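You operate a simulated robot arm through the tools that you are given. There is no shell and no other tool.

Carry out the task below with a simulated two-armed robot. There is one attempt and no reset: what you move stays moved.

JOB
Raise the music rest and latch the chord written on it.
Fine: HOLD goes on before the keys, one press each; no other note is lit; leave the other controls alone.

Only the result counts: the job must be done as asked and must still hold three seconds after the hand-in. Knocking over, shifting, dropping, spilling or breaking anything else fails it.

ROBOT AND FRAMES
Two 7-joint arms with fingered hands on one trunk that stands fixed in place. Base frame: the origin is at the foot of the trunk, x ahead of it, y to its left, z up. Lengths are in m, angles in rad, forces in N, time in s.
The left shoulder is at [0.06, 0.177, 0.9], the right one opposite. Each reaches about 1 m from its shoulder. Payload 4 kg a hand.
The TCP of each hand is the grasp point between the finger pads, 0.037 m short of the fingertips. In the tool frame z runs along the fingers and y along their closing line. The gripper opens to 0.124 m; its body begins 0.043 m behind the TCP. The gripper is a hand of 3 fingers: y runs from the thumb to the fingers, the wrist lies at [-0.015, -0.108, -0.202] in the tool frame, and closing takes about 1.5 s.
Orientation is told as [roll, pitch, yaw] about the base's x, y, z axes, in that order, counted from this pose: with the fingers straight down and the wrist toward the robot, the tool's x, y and z point along [0, 1, 0], [1, 0, 0] and [0, 0, -1] of the base frame.

CONTROLS
- The arms move only by the tool jog_arm. It takes "left_increments", "right_increments" or both (then of equal length, played together; a hand with none holds still); each is a list of rows, each a list of 6 numbers: the shift along the tool's x, y, z in cm, then the turn, a rotation vector about the tool's x, y, z in rad. In form: [[tx, ty, tz, rx, ry, rz], ...]. A call has 1 to 20 rows; each row is the pose to reach, as a shift and turn from the pose commanded when the call began, along the tool's axes at that moment. "left_hand" and "right_hand" are, for a hand that has rows, the closure, from 0 (fully open) to 1 (shut), set as the call begins (left out, the last holds). Each row takes 0.2 s and may step no farther than 0.05 m and 0.15 rad from the row before; otherwise, or with a gripper value out of range, the whole call is refused. A pose out of reach is approached as far as the arm can. The call stops where the force on the tool passes 60 N (or 10 N more than at its start, if that is more) or the arm is blocked; 0.2 s more then pass. The fingers move at their own pace (about 0.072 m/s each) and stop on an object; they squeeze with about 24 N. The grip force told is the motor's: it shows also when the fingers shut on nothing. Time passes only in rows, and 0.2 s behind the last, so rows that repeat a pose let the fingers close. It gives the time, the measured TCP pose, the force on the tool (base axes), the opening and the grip force at its end, in the units of the frame above (readings bear some noise), with the torque about the TCP (base axes, N m) and any sound that the robot's microphone picked up.
- Cameras (640 x 400 px; columns grow to the right, rows downward): "scene" is now at [0.0483, -0.0166, 1.547]; the picture's right is [-0.20, -0.98, 0.00], its down [-0.68, 0.14, -0.72] and it looks along [0.71, -0.14, -0.69] (base axes); focal length 312 px, centre (320, 200). "left" rides on the left gripper at [-0.064, -0.076, -0.137] in its tool frame; the picture's right is [-0.84, -0.26, 0.48], its down [0.48, -0.76, 0.43] and it looks along [0.25, 0.60, 0.76] (tool axes); focal length 256 px, centre (320, 200). "right" rides on the right gripper at [0.064, -0.076, -0.137] in its tool frame; the picture's right is [-0.84, 0.26, -0.48], its down [-0.48, -0.76, 0.43] and it looks along [-0.26, 0.60, 0.76] (tool axes); focal length 256 px, centre (320, 200). There is no depth. A picture from a camera that has moved, and an enlarged one, comes with that camera's place and axes in the base frame and with its lens.
- get_image(camera): a new picture of that camera. No time passes.
- slide_trunk(by): slides the trunk up (or, below 0, down) by that many m; the arms and the scene camera ride with it, the base frame stays. It gives what a move gives, with no picture.
- set_fingers(index, middle, thumb_bend, thumb_turn, hand): sets how far each is bent, from 0 (flat) to 100 (curled in); at 30 the hand is open as for a grip, at 70 the pads meet at the TCP. One left out holds its place. A second passes; each finger stops where it meets its share of the squeeze, and holds until it gets a number again. A gripper value or a shape takes the hand back. It gives what a move gives, with no picture; readings hold the bend of each and the force on the fingers (four entries, about 0 where the hand has none), thumb and palm. thumb_turn goes from beside the hand (0) to across from the fingers (100), as for a grip.
- preshape(shape, hand): the hand has 3 fingers and takes this shape, open, in about a second: jaw (thumb against the fingers, like two jaws); tri (thumb and two fingers); tip (a fingertip pinch); poke (one finger out to press); point (the index stretched); flat (the hand flat); cup (the hand cupped); fist (a fist). The gripper value then closes the fingers along that shape, each until it touches; the sizes above hold for jaw. It gives what a move gives, with no picture.
- head_to(pan, tilt): turns the head with the scene camera to pan (to the left, within 1.501 rad either way) and tilt (down, from -0.506 to 1.204), counted from straight ahead of the robot. It gives what a move gives.
- close_up(camera, box): a new picture of the part [left, top, right, bottom] of that camera's present view, enlarged. No time passes.
- job_done(): hands the job in; it is judged then, once.

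Places have to be worked out from the pictures, the camera data and where the tool is seen. Open the grippers and draw the arms clear of the work before you hand the job in, unless the task says otherwise.

The tools are called after ">>>" as name(argument=value, ...) on one line, values as JSON. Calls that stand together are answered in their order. jog_arm: Moves the arms, as the interface text tells. Its arguments: {"type":"object","properties":{"left_increments":{"type":"array","items":{"type":"array","items":{"type":"number"}}},"left_hand":{"type":"number"},"right_increments":{"type":"array","items":{"type":"array","items":{"type":"number"}}},"right_hand":{"type":"number"}},"required":[]} The other tools are called the same way: slide_trunk (by) moves the trunk up or down; preshape (shape, hand) gives the hand a shape; set_fingers (index, middle, thumb_bend, thumb_turn, hand) moves the fingers one by one; head_to (pan, tilt) turns the head that bears the scene camera; get_image (camera) takes a picture; close_up (camera, box) takes an enlarged picture of a part of a camera's view; job_done () hands the job in.

At the start:

```text
time: 0.0
left_position: [0.6592, 0.1054, 1.0904]
left_orientation: [-0.001, 0.001, 0.0]
left_wrist_force: [0.1, 0.4, -0.2]
left_moment: [0.0, -0.01, 0.0]
left_finger_gap: 0.1236
left_finger_force: 0.1
left_shape: jaw
left_bend: [30.0, 30.0, 30.0, 98.0]
left_finger forces: [0.0, 0.0, 0.0, 0.0, 0.1, 0.0]
right_position: [0.4557, -0.44, 1.0886]
right_orientation: [0.001, 0.001, 0.0]
right_wrist_force: [0.1, 0.5, -1.8]
right_moment: [-0.02, 0.0, 0.0]
right_finger_gap: 0.1237
right_finger_force: 0.0
right_shape: jaw
right_bend: [30.0, 30.0, 30.0, 98.0]
right_finger forces: [0.1, 0.0, 0.0, 0.1, 0.0, 0.0]
trunk travel left (down, up): [-0.425, 0.165]
head pan, tilt (commanded): [-0.197, 0.768]
```

scene: 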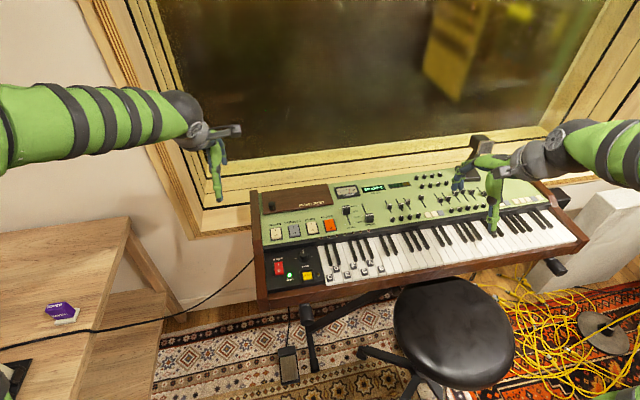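
right: 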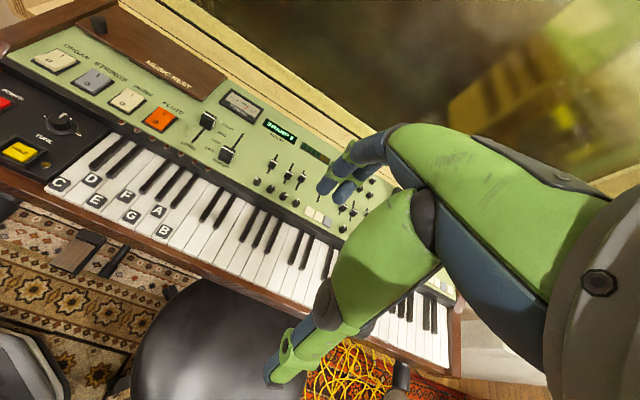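
left: 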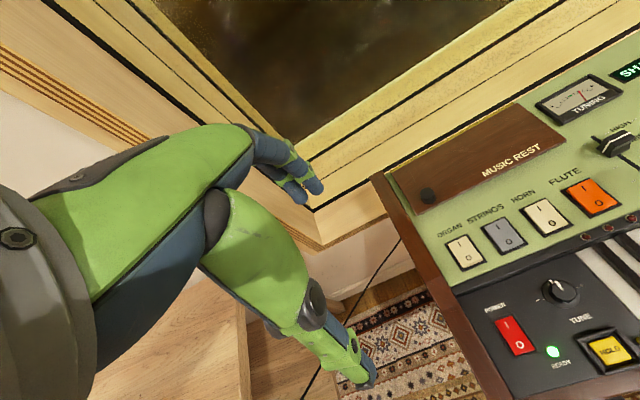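

I begin by looking closely at the synthesizer: the music rest (wooden flap at back left), the HOLD button and the labelled keys.

>>> close_up(camera="scene", box=[240, 170, 440, 310])

>>> close_up(camera="left", box=[360, 60, 640, 400])

>>> close_up(camera="right", box=[0, 0, 320, 250])

```text
2.86 times, centred on (340, 240) of scene
camera zoom: at [0.0483, -0.0166, 1.547], right [-0.2, -0.98, 0.0], down [-0.68, 0.14, -0.72], along [0.71, -0.14, -0.69], focal length 891 px, centre (263, 86)
```

zoom: 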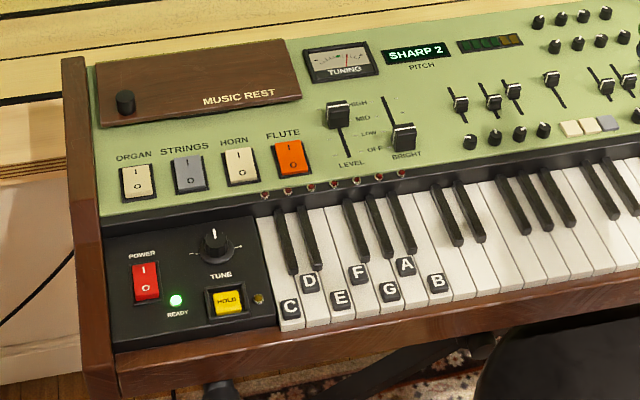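

```text
1.18 times, centred on (500, 230) of left
camera zoom: at [0.5831, 0.0412, 1.229], right [-0.26, -0.84, -0.48], down [-0.76, 0.48, -0.43], along [0.6, 0.25, -0.76], focal length 301 px, centre (108, 165)
```

zoom: 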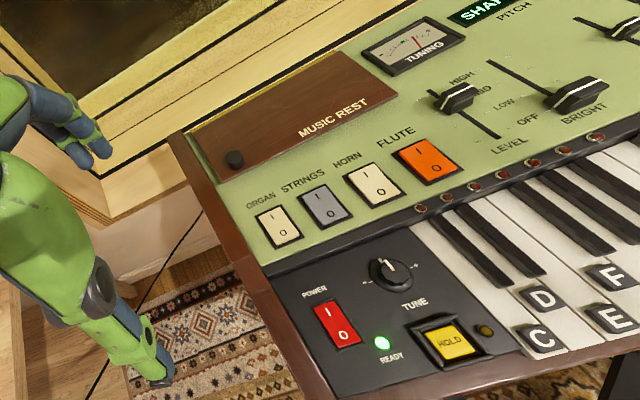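

```text
1.60 times, centred on (160, 125) of right
camera zoom: at [0.3804, -0.3767, 1.2264], right [0.26, -0.84, 0.48], down [-0.76, -0.48, -0.43], along [0.6, -0.26, -0.76], focal length 410 px, centre (576, 320)
```

zoom: 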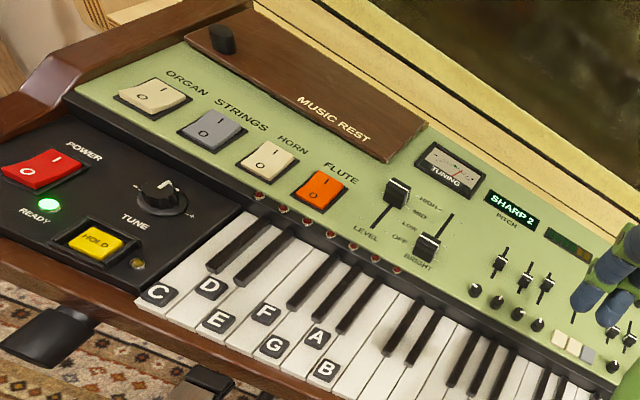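

I triangulate the HOLD button at about (0.541, -0.079, 0.770), the C label at (0.523, -0.140, 0.764) with a key pitch of about 0.0257 toward -y, and the knob on the rest at about (0.802, -0.004, 0.814). I look closer at the rest and at the HOLD area for details.

>>> close_up(camera="scene", box=[255, 175, 345, 230])

>>> close_up(camera="scene", box=[265, 235, 405, 300])

>>> close_up(camera="left", box=[380, 90, 580, 220])

>>> close_up(camera="scene", box=[355, 170, 475, 240])

```text
7.11 times, centred on (300, 202) of scene
camera zoom: at [0.0483, -0.0166, 1.547], right [-0.2, -0.98, 0.0], down [-0.68, 0.14, -0.72], along [0.71, -0.14, -0.69], focal length 2218 px, centre (462, 182)
```

zoom: 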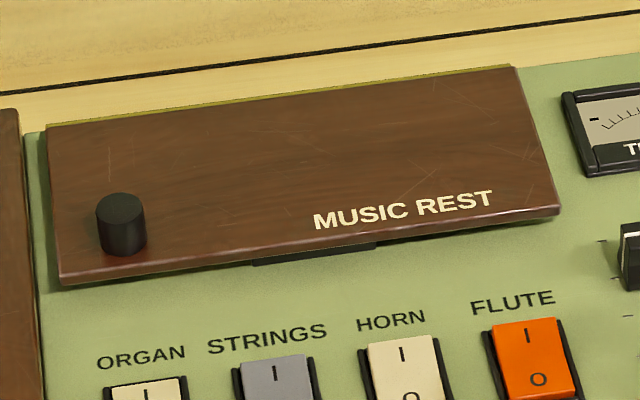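

```text
4.57 times, centred on (335, 268) of scene
camera zoom: at [0.0483, -0.0166, 1.547], right [-0.2, -0.98, 0.0], down [-0.68, 0.14, -0.72], along [0.71, -0.14, -0.69], focal length 1426 px, centre (251, -109)
```

zoom: 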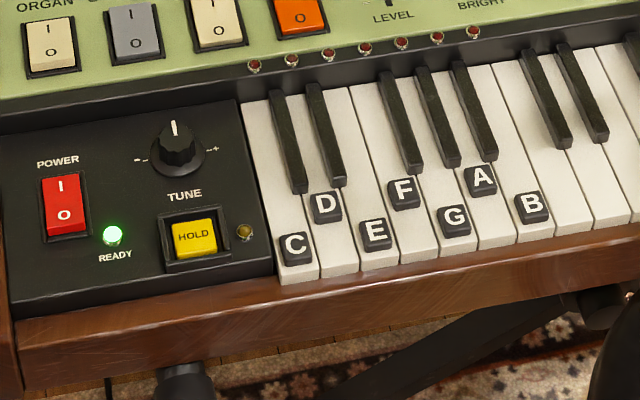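

```text
3.08 times, centred on (480, 155) of left
camera zoom: at [0.5831, 0.0412, 1.229], right [-0.26, -0.84, -0.48], down [-0.76, 0.48, -0.43], along [0.6, 0.25, -0.76], focal length 788 px, centre (-172, 338)
```

zoom: 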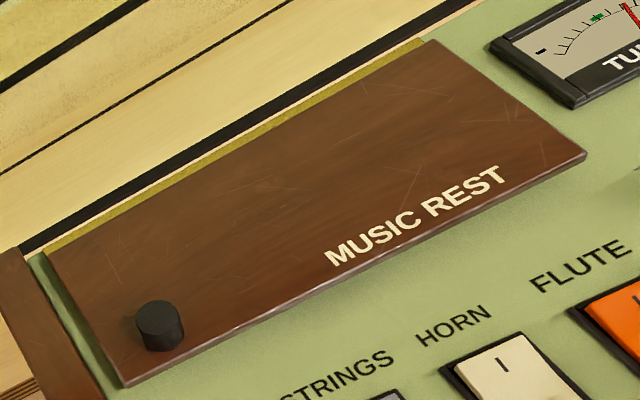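

```text
5.33 times, centred on (415, 205) of scene
camera zoom: at [0.0483, -0.0166, 1.547], right [-0.2, -0.98, 0.0], down [-0.68, 0.14, -0.72], along [0.71, -0.14, -0.69], focal length 1664 px, centre (-187, 173)
```

zoom: 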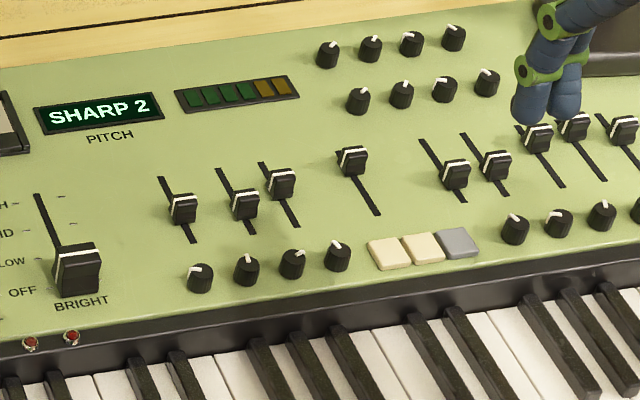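

The rest is a wooden flap with a black knob (about 24 mm wide and tall) at its front-left corner, presumably hinged at the back edge. I try the fingertip pinch shape on the left hand in the free air and look at it.

>>> preshape(shape="tip", hand="left")

>>> get_image(camera="left")

>>> close_up(camera="scene", box=[130, 90, 290, 220])

```text
time: 0.9
left_position: [0.659, 0.1051, 1.0914]
left_orientation: [0.001, -0.001, -0.001]
left_wrist_force: [-0.2, 0.0, -0.4]
left_moment: [0.0, -0.01, 0.05]
left_finger_gap: 0.1236
left_finger_force: 0.0
left_shape: tip
left_bend: [31.0, 98.0, 30.0, 98.0]
left_finger forces: [0.0, 0.0, 0.0, 0.0, 0.0, 0.0]
right_position: [0.4567, -0.4402, 1.0875]
right_orientation: [0.001, 0.0, -0.001]
right_wrist_force: [-0.1, -0.7, -0.5]
right_moment: [0.03, 0.0, 0.02]
right_finger_gap: 0.1239
right_finger_force: 0.1
right_shape: jaw
right_bend: [30.0, 30.0, 30.0, 98.0]
right_finger forces: [0.1, 0.0, 0.0, 0.1, 0.0, 0.1]
trunk travel left (down, up): [-0.425, 0.165]
head pan, tilt (commanded): [-0.197, 0.768]
```

```text
taken
camera left: at [0.583, 0.0412, 1.229], right [-0.26, -0.84, -0.48], down [-0.76, 0.48, -0.43], along [0.6, 0.25, -0.76], focal length 256 px, centre (320, 200)
```

left: 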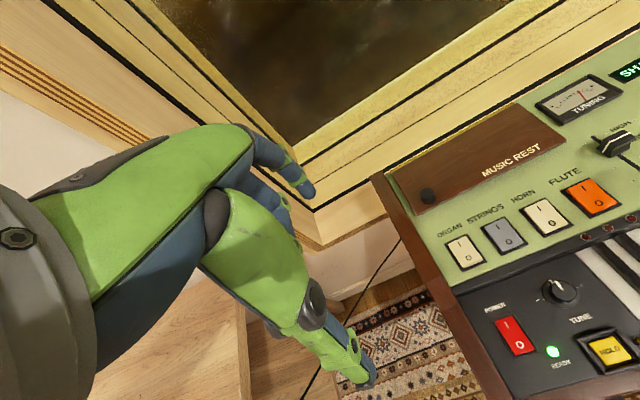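

```text
3.08 times, centred on (210, 155) of scene
camera zoom: at [0.0483, -0.0166, 1.547], right [-0.2, -0.98, 0.0], down [-0.68, 0.14, -0.72], along [0.71, -0.14, -0.69], focal length 960 px, centre (658, 338)
```

zoom: 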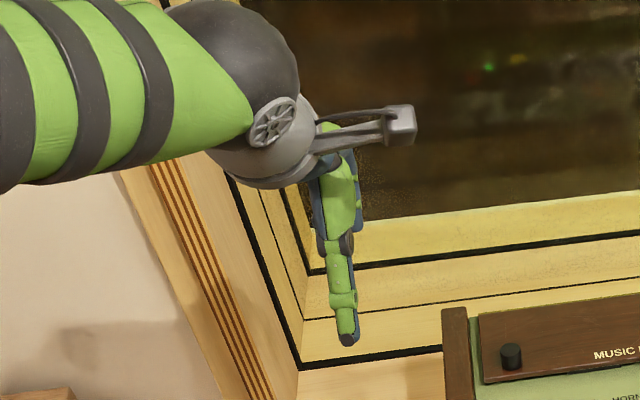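

The tip shape leaves index and thumb opposed with the middle curled away, good for pinching the knob so it can pivot. I turn the left hand 90° about its finger axis so it pinches along the base y, wrist to the left.

>>> jog_arm(left_increments=[[0, 0, 0, 0, 0, 0.143], [0, 0, 0, 0, 0, 0.286], [0, 0, 0, 0, 0, 0.429], [0, 0, 0, 0, 0, 0.572], [0, 0, 0, 0, 0, 0.715], [0, 0, 0, 0, 0, 0.858], [0, 0, 0, 0, 0, 1.001], [0, 0, 0, 0, 0, 1.144], [0, 0, 0, 0, 0, 1.287], [0, 0, 0, 0, 0, 1.43], [0, 0, 0, 0, 0, 1.571]])

>>> get_image(camera="scene")

>>> get_image(camera="left")

```text
time: 3.3
left_position: [0.6595, 0.1066, 1.0911]
left_orientation: [0.0, 0.001, -1.574]
left_wrist_force: [-0.3, -0.3, -1.0]
left_moment: [0.0, 0.01, 0.01]
left_finger_gap: 0.1235
left_finger_force: 0.3
left_shape: tip
left_bend: [31.0, 98.0, 30.0, 98.0]
left_finger forces: [0.1, 0.0, 0.0, 0.1, 0.0, 0.0]
right_position: [0.4566, -0.4396, 1.088]
right_orientation: [-0.001, 0.0, 0.0]
right_wrist_force: [0.4, 0.0, 0.1]
right_moment: [0.0, 0.02, 0.03]
right_finger_gap: 0.124
right_finger_force: 0.1
right_shape: jaw
right_bend: [30.0, 30.0, 30.0, 98.0]
right_finger forces: [0.1, 0.1, 0.1, 0.0, 0.0, 0.0]
trunk travel left (down, up): [-0.425, 0.165]
head pan, tilt (commanded): [-0.197, 0.768]
```

```text
taken
camera scene: at [0.0486, -0.0167, 1.547], right [-0.2, -0.98, 0.0], down [-0.68, 0.14, -0.72], along [0.71, -0.14, -0.69], focal length 312 px, centre (320, 200)
```

scene: 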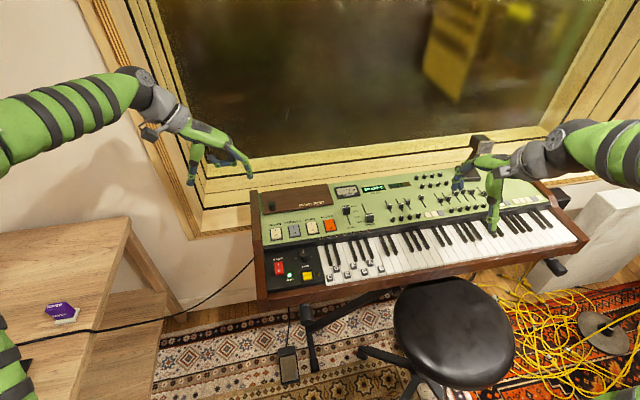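

```text
taken
camera left: at [0.5956, 0.1811, 1.2283], right [-0.84, 0.26, -0.48], down [0.49, 0.76, -0.44], along [0.25, -0.6, -0.76], focal length 256 px, centre (320, 200)
```

left: 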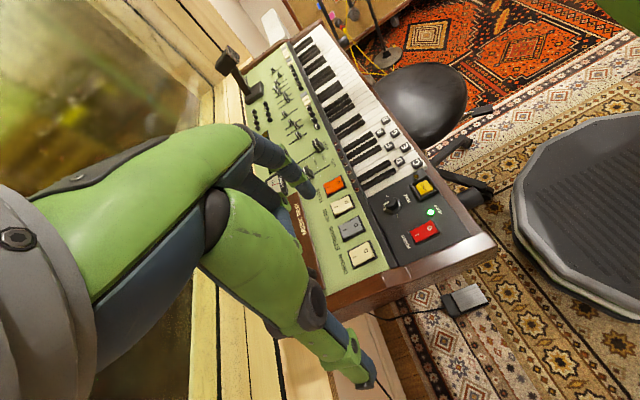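

The hand is turned. Before going to the knob I check how the fingertips stand at a ~30 mm opening in free air, to know where the pads and tips are relative to the TCP.

>>> jog_arm(left_increments=[[0, 0, 0, 0, 0, 0], [0, 0, 0, 0, 0, 0], [0, 0, 0, 0, 0, 0], [0, 0, 0, 0, 0, 0]], left_hand=0.7)

>>> close_up(camera="scene", box=[130, 100, 290, 200])

>>> get_image(camera="left")

>>> get_image(camera="right")

```text
time: 4.3
left_position: [0.6597, 0.1057, 1.0907]
left_orientation: [0.0, 0.001, -1.573]
left_wrist_force: [-0.9, 0.6, -0.5]
left_moment: [-0.02, -0.01, 0.01]
left_finger_gap: 0.0395
left_finger_force: 0.1
left_shape: tip
left_bend: [52.0, 98.0, 61.0, 100.0]
left_finger forces: [0.0, 0.1, 0.0, 0.1, 0.0, 0.0]
right_position: [0.4558, -0.4406, 1.0873]
right_orientation: [-0.001, 0.0, 0.0]
right_wrist_force: [-0.1, -0.2, -0.2]
right_moment: [0.0, 0.0, -0.04]
right_finger_gap: 0.1236
right_finger_force: 0.0
right_shape: jaw
right_bend: [30.0, 30.0, 30.0, 98.0]
right_finger forces: [0.1, 0.1, 0.0, 0.0, 0.1, 0.0]
trunk travel left (down, up): [-0.425, 0.165]
head pan, tilt (commanded): [-0.197, 0.768]
```

```text
4.00 times, centred on (210, 150) of scene
camera zoom: at [0.0483, -0.0166, 1.547], right [-0.2, -0.98, 0.0], down [-0.68, 0.14, -0.72], along [0.71, -0.14, -0.69], focal length 1248 px, centre (760, 400)
```

zoom: 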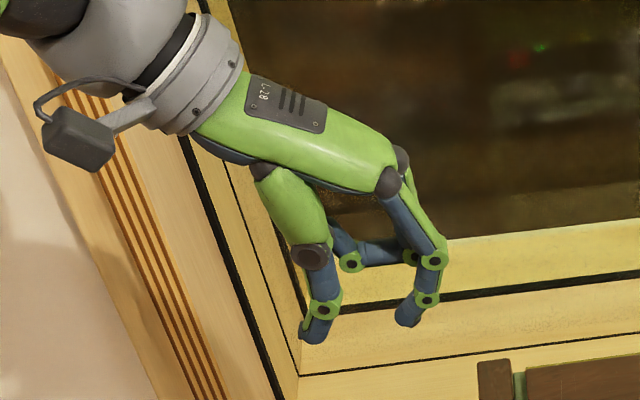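

```text
taken
camera left: at [0.5954, 0.181, 1.2285], right [-0.84, 0.26, -0.48], down [0.48, 0.76, -0.43], along [0.25, -0.6, -0.76], focal length 256 px, centre (320, 200)
```

left: 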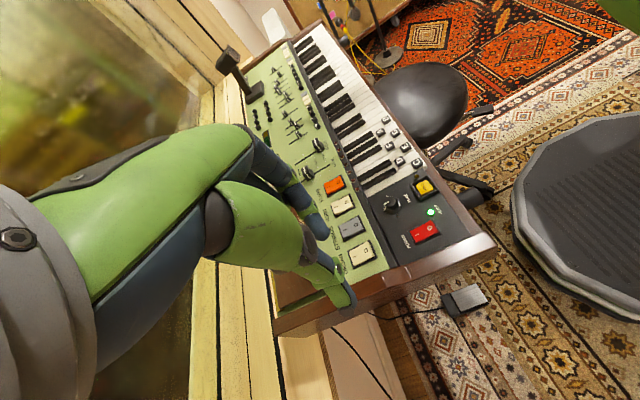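

```text
taken
camera right: at [0.3804, -0.3767, 1.2264], right [0.26, -0.84, 0.48], down [-0.76, -0.48, -0.43], along [0.6, -0.26, -0.76], focal length 256 px, centre (320, 200)
```

right: 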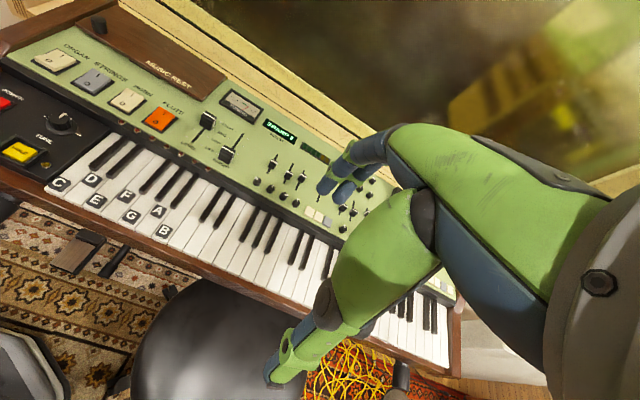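

The tips sit about 0.04 m below the TCP and both lie on the tool x=0 line. I refine the knob and rest geometry with a strong close-up from the right camera.

>>> close_up(camera="right", box=[60, 0, 240, 110])

>>> close_up(camera="right", box=[0, 110, 200, 250])

```text
3.56 times, centred on (150, 55) of right
camera zoom: at [0.3804, -0.3767, 1.2264], right [0.26, -0.84, 0.48], down [-0.76, -0.48, -0.43], along [0.6, -0.26, -0.76], focal length 910 px, centre (924, 716)
```

zoom: 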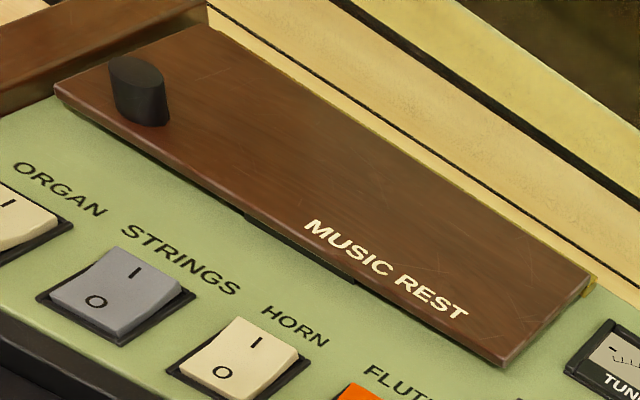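

```text
2.86 times, centred on (100, 180) of right
camera zoom: at [0.3804, -0.3767, 1.2264], right [0.26, -0.84, 0.48], down [-0.76, -0.48, -0.43], along [0.6, -0.26, -0.76], focal length 731 px, centre (949, 257)
```

zoom: 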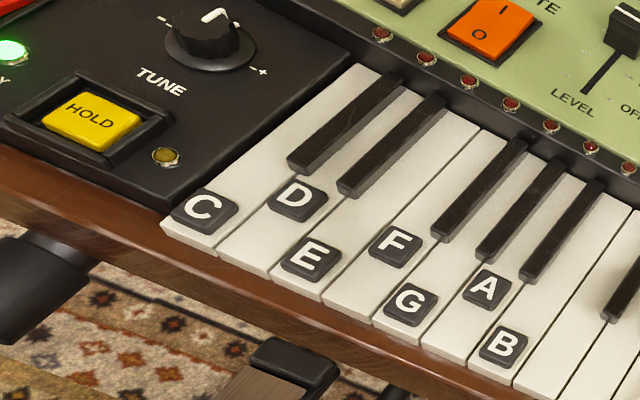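

The knob's top centre is at about (0.799, -0.004, 0.824), base about 0.802; the wooden side panel is about plate level, so the tips can straddle the knob. I move the left hand above the knob at TCP z≈0.92 with a ~55 mm opening.

>>> jog_arm(left_increments=[[3.5, 2.8, 3.0, 0, 0, 0], [7.0, 5.6, 6.0, 0, 0, 0], [10.5, 8.4, 9.0, 0, 0, 0], [14.0, 11.2, 12.0, 0, 0, 0], [14.0, 11.2, 15.0, 0, 0, 0], [14.0, 11.2, 17.0, 0, 0, 0], [14.0, 11.2, 17.0, 0, 0, 0]], left_hand=0.55)

>>> get_image(camera="scene")

>>> close_up(camera="scene", box=[225, 150, 345, 225])

>>> get_image(camera="left")

>>> close_up(camera="right", box=[60, 0, 240, 110])

```text
refused: row 1 steps farther than a row can; nothing moved
```

```text
taken
camera scene: at [0.0483, -0.0166, 1.547], right [-0.2, -0.98, 0.0], down [-0.68, 0.14, -0.72], along [0.71, -0.14, -0.69], focal length 312 px, centre (320, 200)
```

scene: 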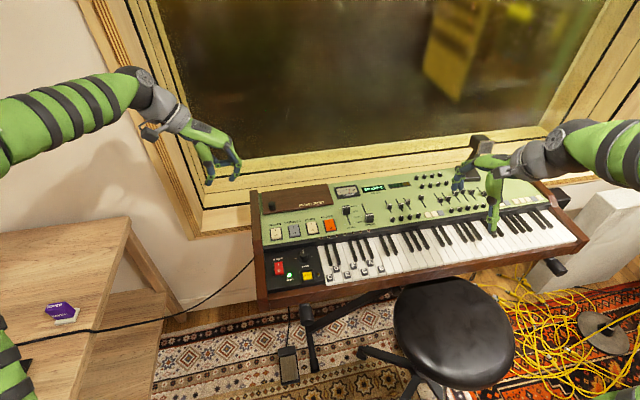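

```text
5.33 times, centred on (285, 188) of scene
camera zoom: at [0.0483, -0.0166, 1.547], right [-0.2, -0.98, 0.0], down [-0.68, 0.14, -0.72], along [0.71, -0.14, -0.69], focal length 1664 px, centre (507, 267)
```

zoom: 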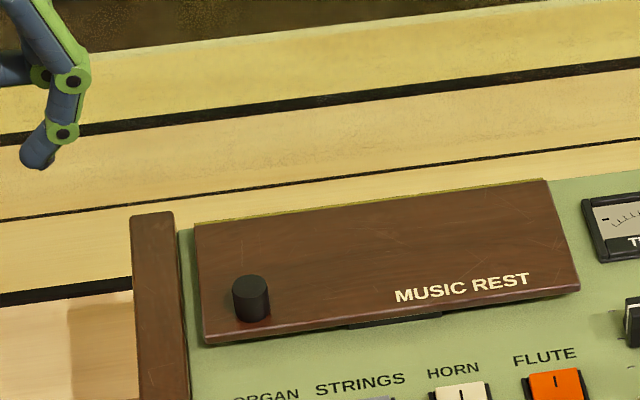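

```text
taken
camera left: at [0.5954, 0.181, 1.2285], right [-0.84, 0.26, -0.48], down [0.48, 0.76, -0.43], along [0.25, -0.6, -0.76], focal length 256 px, centre (320, 200)
```

left: 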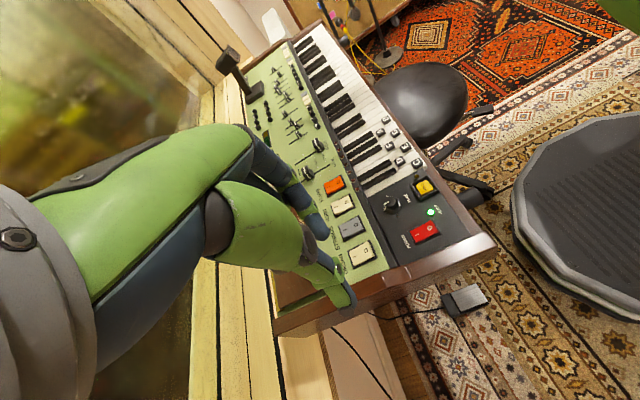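

```text
3.56 times, centred on (150, 55) of right
camera zoom: at [0.3804, -0.3767, 1.2264], right [0.26, -0.84, 0.48], down [-0.76, -0.48, -0.43], along [0.6, -0.26, -0.76], focal length 910 px, centre (924, 716)
```

zoom: 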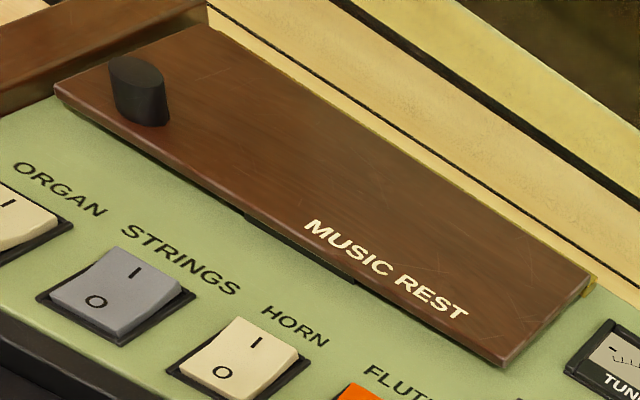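

The step was too long per row and refused; nothing moved. I repeat the same approach with smaller steps (under 5 cm each).

>>> jog_arm(left_increments=[[2.0, 1.6, 2.0, 0, 0, 0], [4.0, 3.2, 4.0, 0, 0, 0], [6.0, 4.8, 6.0, 0, 0, 0], [8.0, 6.4, 8.0, 0, 0, 0], [10.0, 8.0, 9.0, 0, 0, 0], [12.0, 9.6, 10.0, 0, 0, 0], [14.0, 11.2, 11.0, 0, 0, 0], [14.0, 11.2, 13.0, 0, 0, 0], [14.0, 11.2, 15.0, 0, 0, 0], [14.0, 11.2, 17.0, 0, 0, 0], [14.0, 11.2, 17.0, 0, 0, 0]], left_hand=0.55)

>>> get_image(camera="scene")

>>> close_up(camera="scene", box=[225, 150, 345, 225])

>>> get_image(camera="left")

>>> close_up(camera="right", box=[60, 0, 240, 110])

```text
time: 6.7
left_position: [0.7994, -0.007, 0.9208]
left_orientation: [-0.001, -0.001, -1.574]
left_wrist_force: [0.7, -0.1, 0.7]
left_moment: [0.01, -0.01, 0.03]
left_finger_gap: 0.0557
left_finger_force: 0.0
left_shape: tip
left_bend: [45.0, 98.0, 57.0, 99.0]
left_finger forces: [0.0, 0.0, 0.1, 0.0, 0.0, 0.1]
right_position: [0.4562, -0.4417, 1.0887]
right_orientation: [0.0, 0.0, -0.002]
right_wrist_force: [0.1, -0.5, -0.1]
right_moment: [0.0, -0.01, 0.04]
right_finger_gap: 0.1237
right_finger_force: 0.0
right_shape: jaw
right_bend: [30.0, 30.0, 30.0, 98.0]
right_finger forces: [0.1, 0.0, 0.1, 0.1, 0.1, 0.0]
trunk travel left (down, up): [-0.425, 0.165]
head pan, tilt (commanded): [-0.197, 0.768]
```

```text
taken
camera scene: at [0.0483, -0.0166, 1.547], right [-0.2, -0.98, 0.0], down [-0.68, 0.14, -0.72], along [0.71, -0.14, -0.69], focal length 312 px, centre (320, 200)
```

scene: 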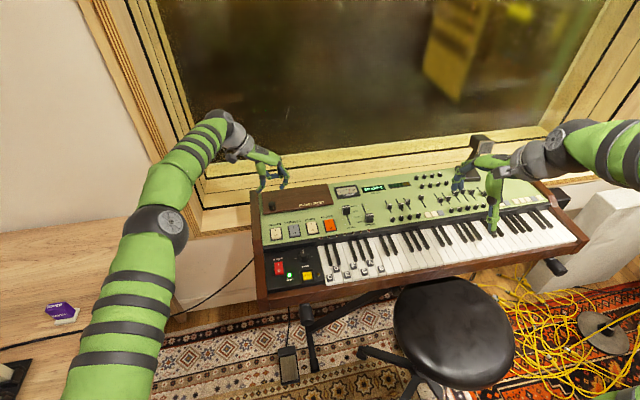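

```text
5.33 times, centred on (285, 188) of scene
camera zoom: at [0.0483, -0.0166, 1.547], right [-0.2, -0.98, 0.0], down [-0.68, 0.14, -0.72], along [0.71, -0.14, -0.69], focal length 1664 px, centre (507, 267)
```

zoom: 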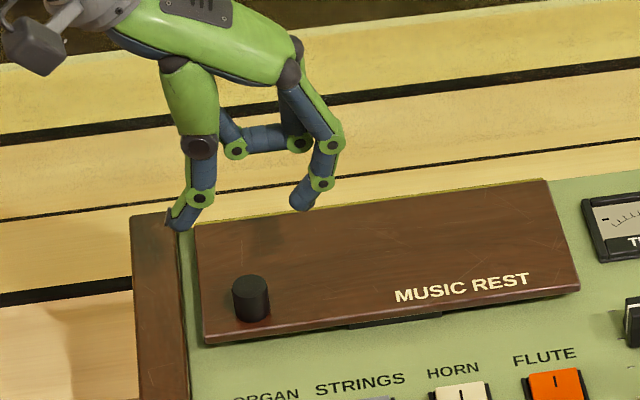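

```text
taken
camera left: at [0.7347, 0.0689, 1.0582], right [-0.84, 0.26, -0.48], down [0.48, 0.76, -0.43], along [0.25, -0.6, -0.76], focal length 256 px, centre (320, 200)
```

left: 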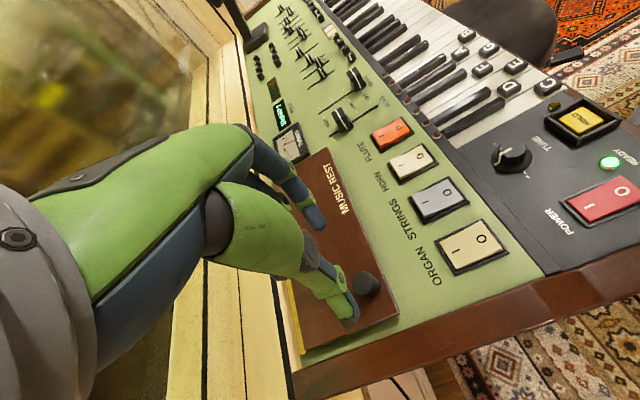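

```text
3.56 times, centred on (150, 55) of right
camera zoom: at [0.3803, -0.3768, 1.2264], right [0.26, -0.84, 0.48], down [-0.76, -0.48, -0.43], along [0.6, -0.26, -0.76], focal length 910 px, centre (924, 716)
```

zoom: 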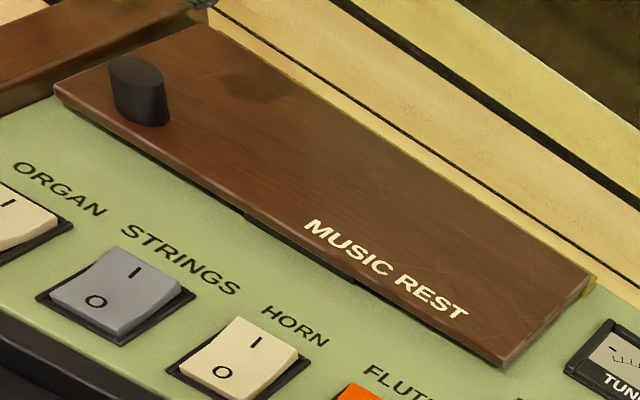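

The left camera confirms the knob at about (0.797, -0.004), and the finger pair is centred on it. I descend to TCP z≈0.848 so the tips are just above the plate and check.

>>> jog_arm(left_increments=[[-0.2, 0, 2.0, 0, 0, 0], [-0.2, 0, 4.0, 0, 0, 0], [-0.2, 0, 5.5, 0, 0, 0], [-0.2, 0, 6.6, 0, 0, 0], [-0.2, 0, 7.2, 0, 0, 0], [-0.2, 0, 7.2, 0, 0, 0]])

>>> close_up(camera="scene", box=[225, 160, 345, 235])

>>> get_image(camera="left")

>>> close_up(camera="right", box=[60, 0, 240, 110])

```text
time: 8.1
left_position: [0.7965, -0.0083, 0.8485]
left_orientation: [0.0, 0.001, -1.572]
left_wrist_force: [-0.6, -0.3, 0.4]
left_moment: [0.0, -0.03, -0.01]
left_finger_gap: 0.0558
left_finger_force: 0.1
left_shape: tip
left_bend: [45.0, 98.0, 57.0, 99.0]
left_finger forces: [0.0, 0.0, 0.0, 0.1, 0.0, 0.1]
right_position: [0.4563, -0.4414, 1.0882]
right_orientation: [0.001, -0.001, 0.002]
right_wrist_force: [0.4, 0.2, 0.5]
right_moment: [0.01, 0.02, 0.0]
right_finger_gap: 0.1234
right_finger_force: 0.0
right_shape: jaw
right_bend: [30.0, 30.0, 30.0, 98.0]
right_finger forces: [0.0, 0.1, 0.0, 0.0, 0.0, 0.1]
trunk travel left (down, up): [-0.425, 0.165]
head pan, tilt (commanded): [-0.197, 0.768]
```

```text
5.33 times, centred on (285, 198) of scene
camera zoom: at [0.0484, -0.0167, 1.547], right [-0.2, -0.98, 0.0], down [-0.68, 0.14, -0.72], along [0.71, -0.14, -0.69], focal length 1664 px, centre (507, 213)
```

zoom: 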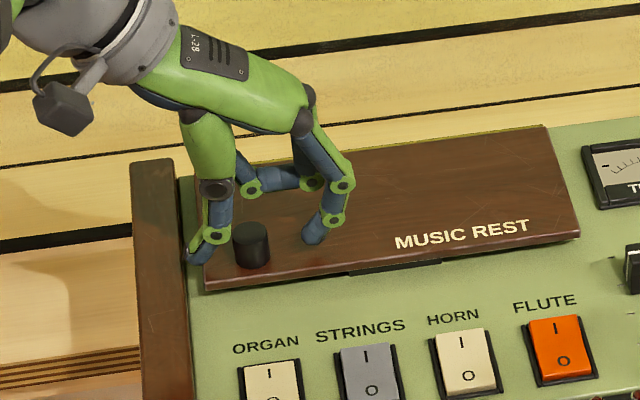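

```text
taken
camera left: at [0.7331, 0.0682, 0.9863], right [-0.84, 0.26, -0.48], down [0.48, 0.76, -0.43], along [0.25, -0.6, -0.76], focal length 256 px, centre (320, 200)
```

left: 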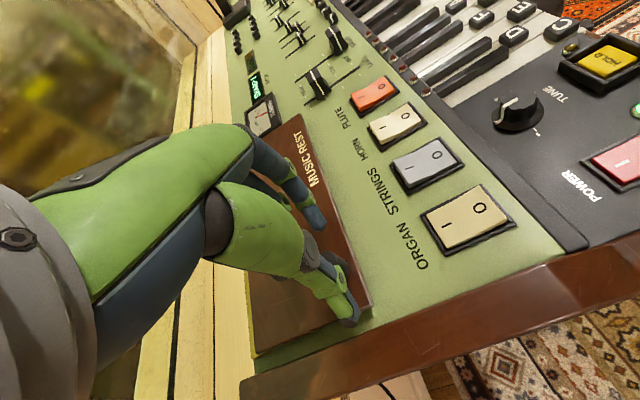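

```text
3.56 times, centred on (150, 55) of right
camera zoom: at [0.3804, -0.3768, 1.2264], right [0.26, -0.84, 0.48], down [-0.76, -0.48, -0.43], along [0.6, -0.26, -0.76], focal length 910 px, centre (924, 716)
```

zoom: 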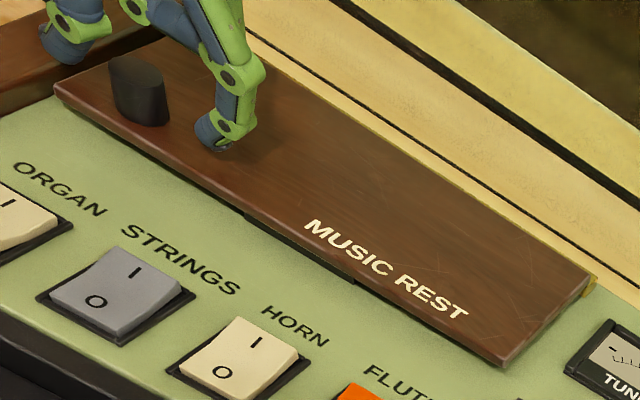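

Index and thumb straddle the knob just above the plate. I close to pinch it.

>>> jog_arm(left_increments=[[0, 0, 0, 0, 0, 0], [0, 0, 0, 0, 0, 0], [0, 0, 0, 0, 0, 0], [0, 0, 0, 0, 0, 0], [0, 0, 0, 0, 0, 0], [0, 0, 0, 0, 0, 0]], left_hand=1.0)

>>> close_up(camera="scene", box=[225, 160, 345, 235])

>>> close_up(camera="right", box=[60, 0, 240, 110])

```text
time: 9.5
left_position: [0.7957, -0.0078, 0.8492]
left_orientation: [0.001, 0.0, -1.572]
left_wrist_force: [-6.0, -0.6, -0.3]
left_moment: [-0.11, 0.14, -0.07]
left_finger_gap: 0.0197
left_finger_force: 24.3
left_shape: tip
left_bend: [67.0, 100.0, 63.0, 100.0]
left_finger forces: [23.2, 0.0, 0.0, 0.0, 20.7, 0.0]
right_position: [0.4555, -0.4406, 1.0882]
right_orientation: [0.001, -0.001, -0.001]
right_wrist_force: [0.0, -0.3, -0.2]
right_moment: [0.02, -0.01, 0.03]
right_finger_gap: 0.1237
right_finger_force: 0.0
right_shape: jaw
right_bend: [30.0, 30.0, 30.0, 98.0]
right_finger forces: [0.1, 0.0, 0.1, 0.0, 0.1, 0.1]
trunk travel left (down, up): [-0.425, 0.165]
head pan, tilt (commanded): [-0.197, 0.768]
```

```text
5.33 times, centred on (285, 198) of scene
camera zoom: at [0.0478, -0.0167, 1.547], right [-0.2, -0.98, 0.0], down [-0.68, 0.14, -0.72], along [0.71, -0.14, -0.69], focal length 1664 px, centre (507, 213)
```

zoom: 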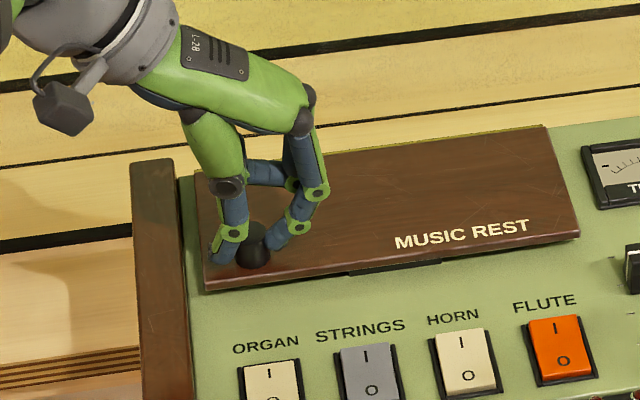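

```text
3.56 times, centred on (150, 55) of right
camera zoom: at [0.3799, -0.3768, 1.2265], right [0.26, -0.84, 0.48], down [-0.76, -0.48, -0.43], along [0.6, -0.26, -0.76], focal length 910 px, centre (924, 716)
```

zoom: 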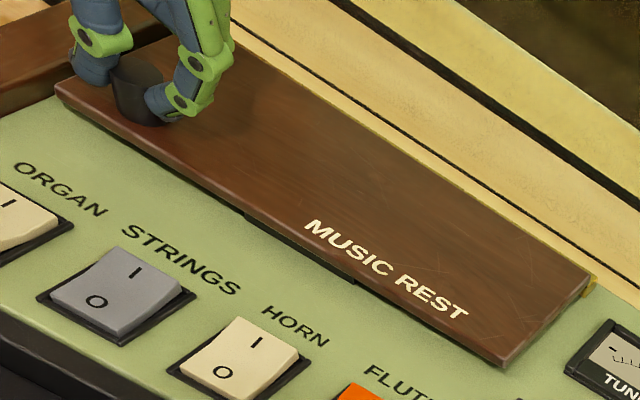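

The grip holds but a -6 N x-force suggests the pads sit on the robot-side half of the knob. I open a little, shift 3 mm forward, and pinch again.

>>> jog_arm(left_increments=[[0, 0, 0, 0, 0, 0], [0, 0, 0, 0, 0, 0], [0.3, 0, 0, 0, 0, 0], [0.3, 0, 0, 0, 0, 0]], left_hand=0.65)

>>> jog_arm(left_increments=[[0, 0, 0, 0, 0, 0], [0, 0, 0, 0, 0, 0], [0, 0, 0, 0, 0, 0], [0, 0, 0, 0, 0, 0], [0, 0, 0, 0, 0, 0]], left_hand=1.0)

>>> close_up(camera="scene", box=[225, 160, 345, 235])

>>> close_up(camera="right", box=[60, 0, 240, 110])

```text
time: 10.5
left_position: [0.8008, -0.0071, 0.8486]
left_orientation: [0.0, 0.0, -1.573]
left_wrist_force: [-0.5, 0.1, 0.4]
left_moment: [-0.02, -0.05, 0.0]
left_finger_gap: 0.0434
left_finger_force: 0.0
left_shape: tip
left_bend: [50.0, 98.0, 60.0, 100.0]
left_finger forces: [0.0, 0.1, 0.1, 0.1, 0.0, 0.0]
right_position: [0.4564, -0.442, 1.0877]
right_orientation: [0.001, 0.0, 0.003]
right_wrist_force: [0.2, -0.5, 0.2]
right_moment: [0.01, 0.02, -0.02]
right_finger_gap: 0.1236
right_finger_force: 0.0
right_shape: jaw
right_bend: [30.0, 30.0, 30.0, 98.0]
right_finger forces: [0.0, 0.0, 0.0, 0.1, 0.0, 0.1]
trunk travel left (down, up): [-0.425, 0.165]
head pan, tilt (commanded): [-0.197, 0.768]
```

```text
time: 11.7
left_position: [0.8011, -0.0073, 0.8501]
left_orientation: [0.001, 0.0, -1.574]
left_wrist_force: [-0.5, 0.4, 3.0]
left_moment: [-0.01, 0.01, -0.03]
left_finger_gap: 0.0209
left_finger_force: 23.9
left_shape: tip
left_bend: [66.0, 100.0, 63.0, 100.0]
left_finger forces: [22.0, 0.0, 0.0, 0.0, 22.7, 0.0]
right_position: [0.4561, -0.4407, 1.0894]
right_orientation: [0.0, 0.0, 0.0]
right_wrist_force: [-0.3, -0.1, -0.5]
right_moment: [-0.02, -0.01, 0.01]
right_finger_gap: 0.1236
right_finger_force: 0.2
right_shape: jaw
right_bend: [30.0, 30.0, 30.0, 98.0]
right_finger forces: [0.0, 0.1, 0.0, 0.1, 0.0, 0.0]
trunk travel left (down, up): [-0.425, 0.165]
head pan, tilt (commanded): [-0.197, 0.768]
```

```text
5.33 times, centred on (285, 198) of scene
camera zoom: at [0.0482, -0.0165, 1.547], right [-0.2, -0.98, 0.0], down [-0.68, 0.14, -0.72], along [0.71, -0.14, -0.69], focal length 1664 px, centre (507, 213)
```

zoom: 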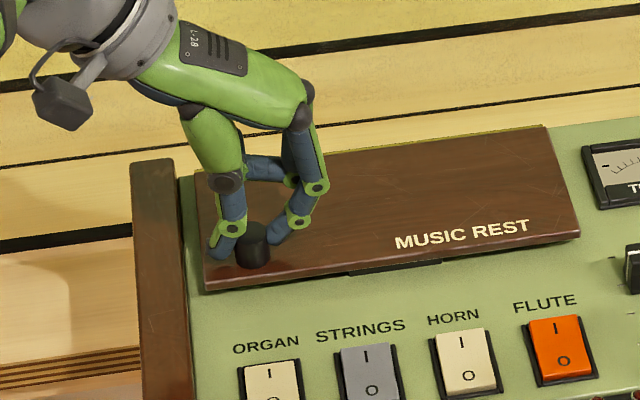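

```text
3.56 times, centred on (150, 55) of right
camera zoom: at [0.3803, -0.3767, 1.2265], right [0.26, -0.84, 0.48], down [-0.76, -0.48, -0.43], along [0.6, -0.26, -0.76], focal length 910 px, centre (924, 716)
```

zoom: 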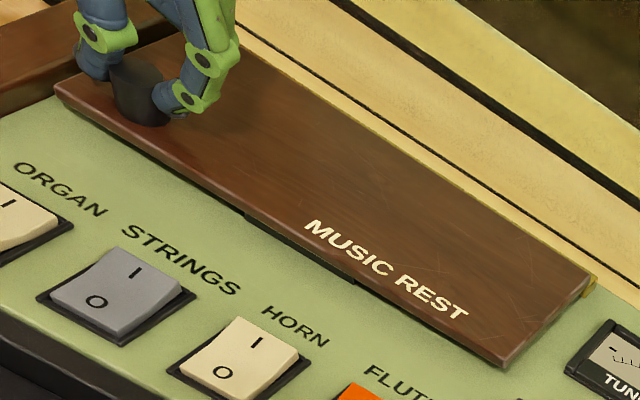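

The x-force is now balanced and the pinch is firm. I lift the first ~10° along an arc about the rear hinge (taken at x≈0.892, z≈0.795) and check force and picture.

>>> jog_arm(left_increments=[[0.08, 0, -0.4, 0, 0, 0], [0.18, 0, -0.79, 0, 0, 0], [0.3, 0, -1.18, 0, 0, 0], [0.43, 0, -1.57, 0, 0, 0], [0.43, 0, -1.57, 0, 0, 0]])

>>> close_up(camera="scene", box=[225, 160, 345, 235])

>>> close_up(camera="right", box=[60, 0, 240, 110])

```text
time: 12.9
left_position: [0.8055, -0.0062, 0.8663]
left_orientation: [0.0, -0.001, -1.572]
left_wrist_force: [2.3, -0.5, -3.3]
left_moment: [-0.04, 0.02, -0.07]
left_finger_gap: 0.0203
left_finger_force: 24.1
left_shape: tip
left_bend: [66.0, 100.0, 63.0, 100.0]
left_finger forces: [22.2, 0.0, 0.1, 0.0, 20.8, 0.0]
right_position: [0.4565, -0.4408, 1.0885]
right_orientation: [-0.001, -0.002, -0.001]
right_wrist_force: [-0.3, -0.4, -0.2]
right_moment: [0.02, 0.02, 0.01]
right_finger_gap: 0.1236
right_finger_force: 0.0
right_shape: jaw
right_bend: [30.0, 30.0, 30.0, 98.0]
right_finger forces: [0.1, 0.0, 0.1, 0.0, 0.1, 0.0]
trunk travel left (down, up): [-0.425, 0.165]
head pan, tilt (commanded): [-0.197, 0.768]
```

```text
5.33 times, centred on (285, 198) of scene
camera zoom: at [0.0489, -0.0167, 1.547], right [-0.2, -0.98, 0.0], down [-0.68, 0.14, -0.72], along [0.71, -0.14, -0.69], focal length 1664 px, centre (507, 213)
```

zoom: 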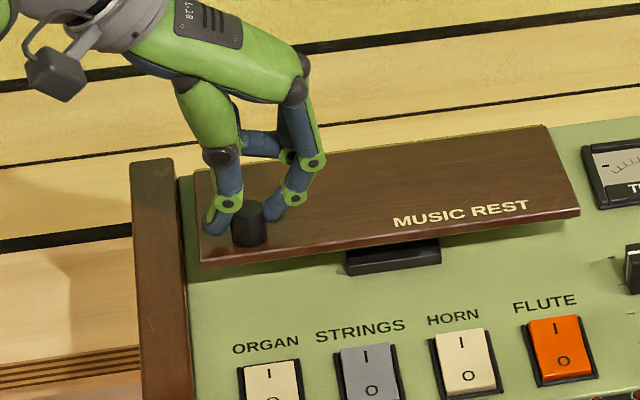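

```text
3.56 times, centred on (150, 55) of right
camera zoom: at [0.3809, -0.3768, 1.2262], right [0.26, -0.84, 0.48], down [-0.76, -0.48, -0.43], along [0.6, -0.26, -0.76], focal length 910 px, centre (924, 716)
```

zoom: 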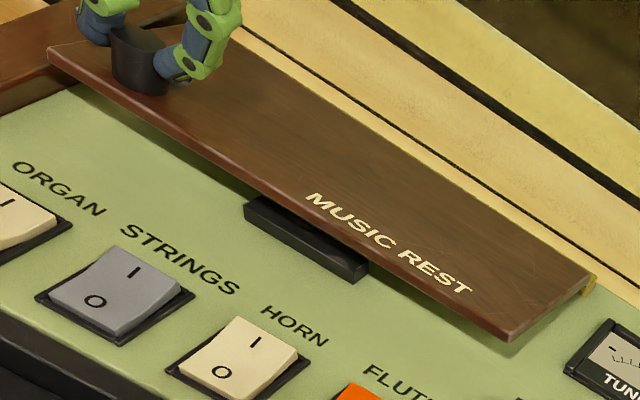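

It lifts easily on its rear hinge with ~3 N. I continue the arc to about 45°.

>>> jog_arm(left_increments=[[0.32, 0, -0.75, 0, 0, 0], [0.71, 0, -1.47, 0, 0, 0], [1.15, 0, -2.16, 0, 0, 0], [1.65, 0, -2.8, 0, 0, 0], [2.21, 0, -3.4, 0, 0, 0], [2.81, 0, -3.94, 0, 0, 0], [3.47, 0, -4.44, 0, 0, 0], [3.47, 0, -4.44, 0, 0, 0]])

>>> close_up(camera="scene", box=[225, 145, 345, 220])

>>> close_up(camera="right", box=[60, 0, 240, 110])

```text
time: 14.7
left_position: [0.8062, 0.0025, 0.9041]
left_orientation: [0.0, -0.001, -1.572]
left_wrist_force: [1.0, -1.2, -0.5]
left_moment: [-0.01, 0.0, -0.01]
left_finger_gap: 0.0096
left_finger_force: 24.1
left_shape: tip
left_bend: [71.0, 100.0, 67.0, 100.0]
left_finger forces: [0.1, 0.0, 0.1, 0.0, 0.1, 0.1]
left hand out of reach, approached as far as the arm can: row 1, 2, 3, 4, 5, 6, 7, 8
right_position: [0.4558, -0.4413, 1.0895]
right_orientation: [-0.001, -0.001, 0.0]
right_wrist_force: [-0.1, -0.5, -0.2]
right_moment: [-0.03, -0.01, 0.01]
right_finger_gap: 0.1234
right_finger_force: 0.0
right_shape: jaw
right_bend: [30.0, 30.0, 30.0, 98.0]
right_finger forces: [0.0, 0.1, 0.0, 0.0, 0.0, 0.1]
trunk travel left (down, up): [-0.425, 0.165]
head pan, tilt (commanded): [-0.197, 0.768]
```

```text
5.33 times, centred on (285, 182) of scene
camera zoom: at [0.0484, -0.0166, 1.547], right [-0.2, -0.98, 0.0], down [-0.68, 0.14, -0.72], along [0.71, -0.14, -0.69], focal length 1664 px, centre (507, 293)
```

zoom: 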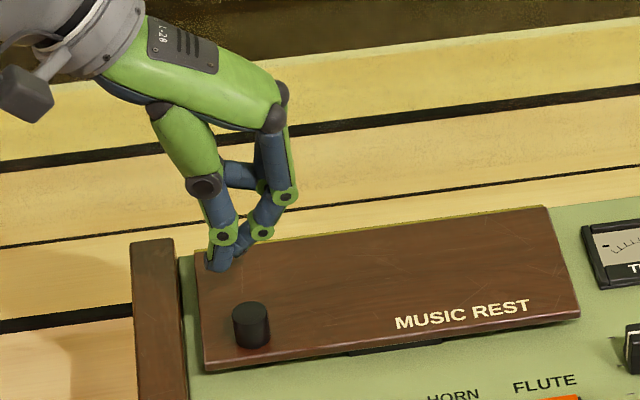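

```text
3.56 times, centred on (150, 55) of right
camera zoom: at [0.3805, -0.3767, 1.2264], right [0.26, -0.84, 0.48], down [-0.76, -0.48, -0.43], along [0.6, -0.26, -0.76], focal length 910 px, centre (924, 716)
```

zoom: 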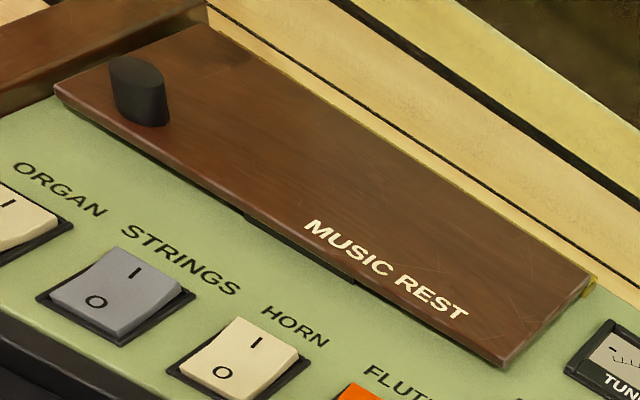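

The rest swings up on its rear hinge but the left arm ran out of reach with vertical fingers, so the pinch slipped and the flap fell shut again. With the fingers tilted 30° forward the wrist stays nearer the robot, so I open, back off and tilt the left hand above the knob.

>>> jog_arm(left_increments=[[-0.5, 0, -0.5, 0, 0, 0], [-1.0, 0.2, -1.0, 0, 0.131, 0], [-1.5, 0.5, -1.5, 0, 0.262, 0], [-2.0, 0.8, -1.5, 0, 0.393, 0], [-2.5, 0.9, -1.5, 0, 0.524, 0], [-2.5, 0.9, -1.5, 0, 0.524, 0]], left_hand=0.55)

>>> get_image(camera="scene")

>>> close_up(camera="scene", box=[225, 145, 345, 220])

>>> get_image(camera="left")

```text
time: 16.1
left_position: [0.7801, -0.0082, 0.9203]
left_orientation: [0.525, 0.001, -1.571]
left_wrist_force: [-0.1, -1.2, 0.2]
left_moment: [-0.02, -0.01, 0.01]
left_finger_gap: 0.0556
left_finger_force: 0.1
left_shape: tip
left_bend: [45.0, 98.0, 57.0, 99.0]
left_finger forces: [0.0, 0.1, 0.1, 0.1, 0.1, 0.0]
right_position: [0.4563, -0.441, 1.0882]
right_orientation: [0.001, 0.001, 0.001]
right_wrist_force: [-0.1, 0.5, 0.6]
right_moment: [0.0, 0.04, -0.01]
right_finger_gap: 0.1239
right_finger_force: 0.0
right_shape: jaw
right_bend: [30.0, 30.0, 30.0, 98.0]
right_finger forces: [0.0, 0.0, 0.1, 0.0, 0.0, 0.1]
trunk travel left (down, up): [-0.425, 0.165]
head pan, tilt (commanded): [-0.197, 0.768]
```

```text
taken
camera scene: at [0.0483, -0.0167, 1.547], right [-0.2, -0.98, 0.0], down [-0.68, 0.14, -0.72], along [0.71, -0.14, -0.69], focal length 312 px, centre (320, 200)
```

scene: 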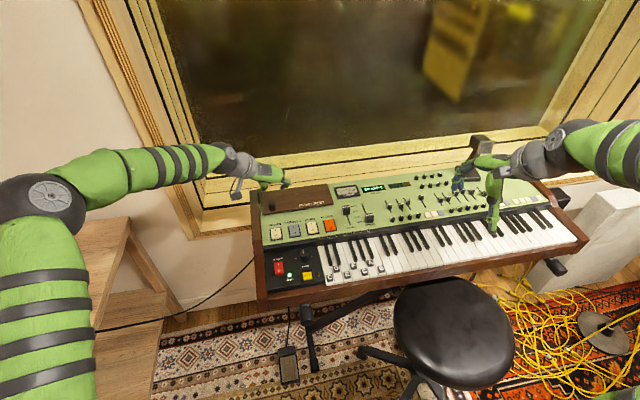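

```text
5.33 times, centred on (285, 182) of scene
camera zoom: at [0.0483, -0.0167, 1.547], right [-0.2, -0.98, 0.0], down [-0.68, 0.14, -0.72], along [0.71, -0.14, -0.69], focal length 1664 px, centre (507, 293)
```

zoom: 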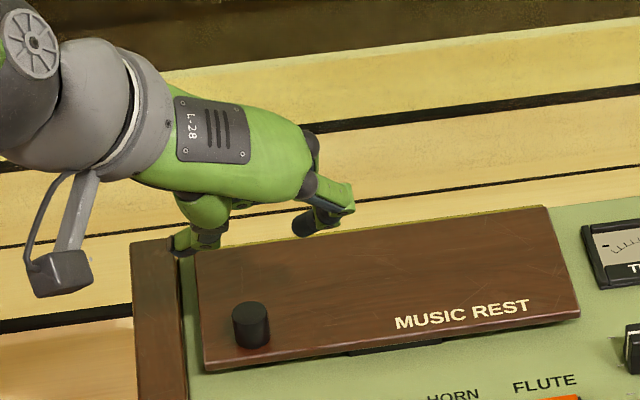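

```text
taken
camera left: at [0.656, 0.0673, 1.007], right [-0.48, 0.26, -0.84], down [0.64, 0.76, -0.13], along [0.6, -0.6, -0.53], focal length 256 px, centre (320, 200)
```

left: 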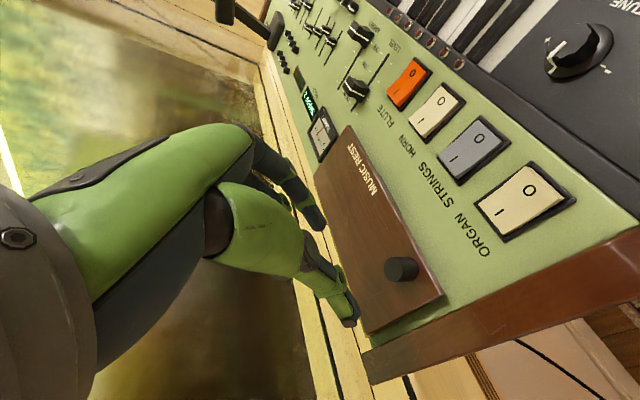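

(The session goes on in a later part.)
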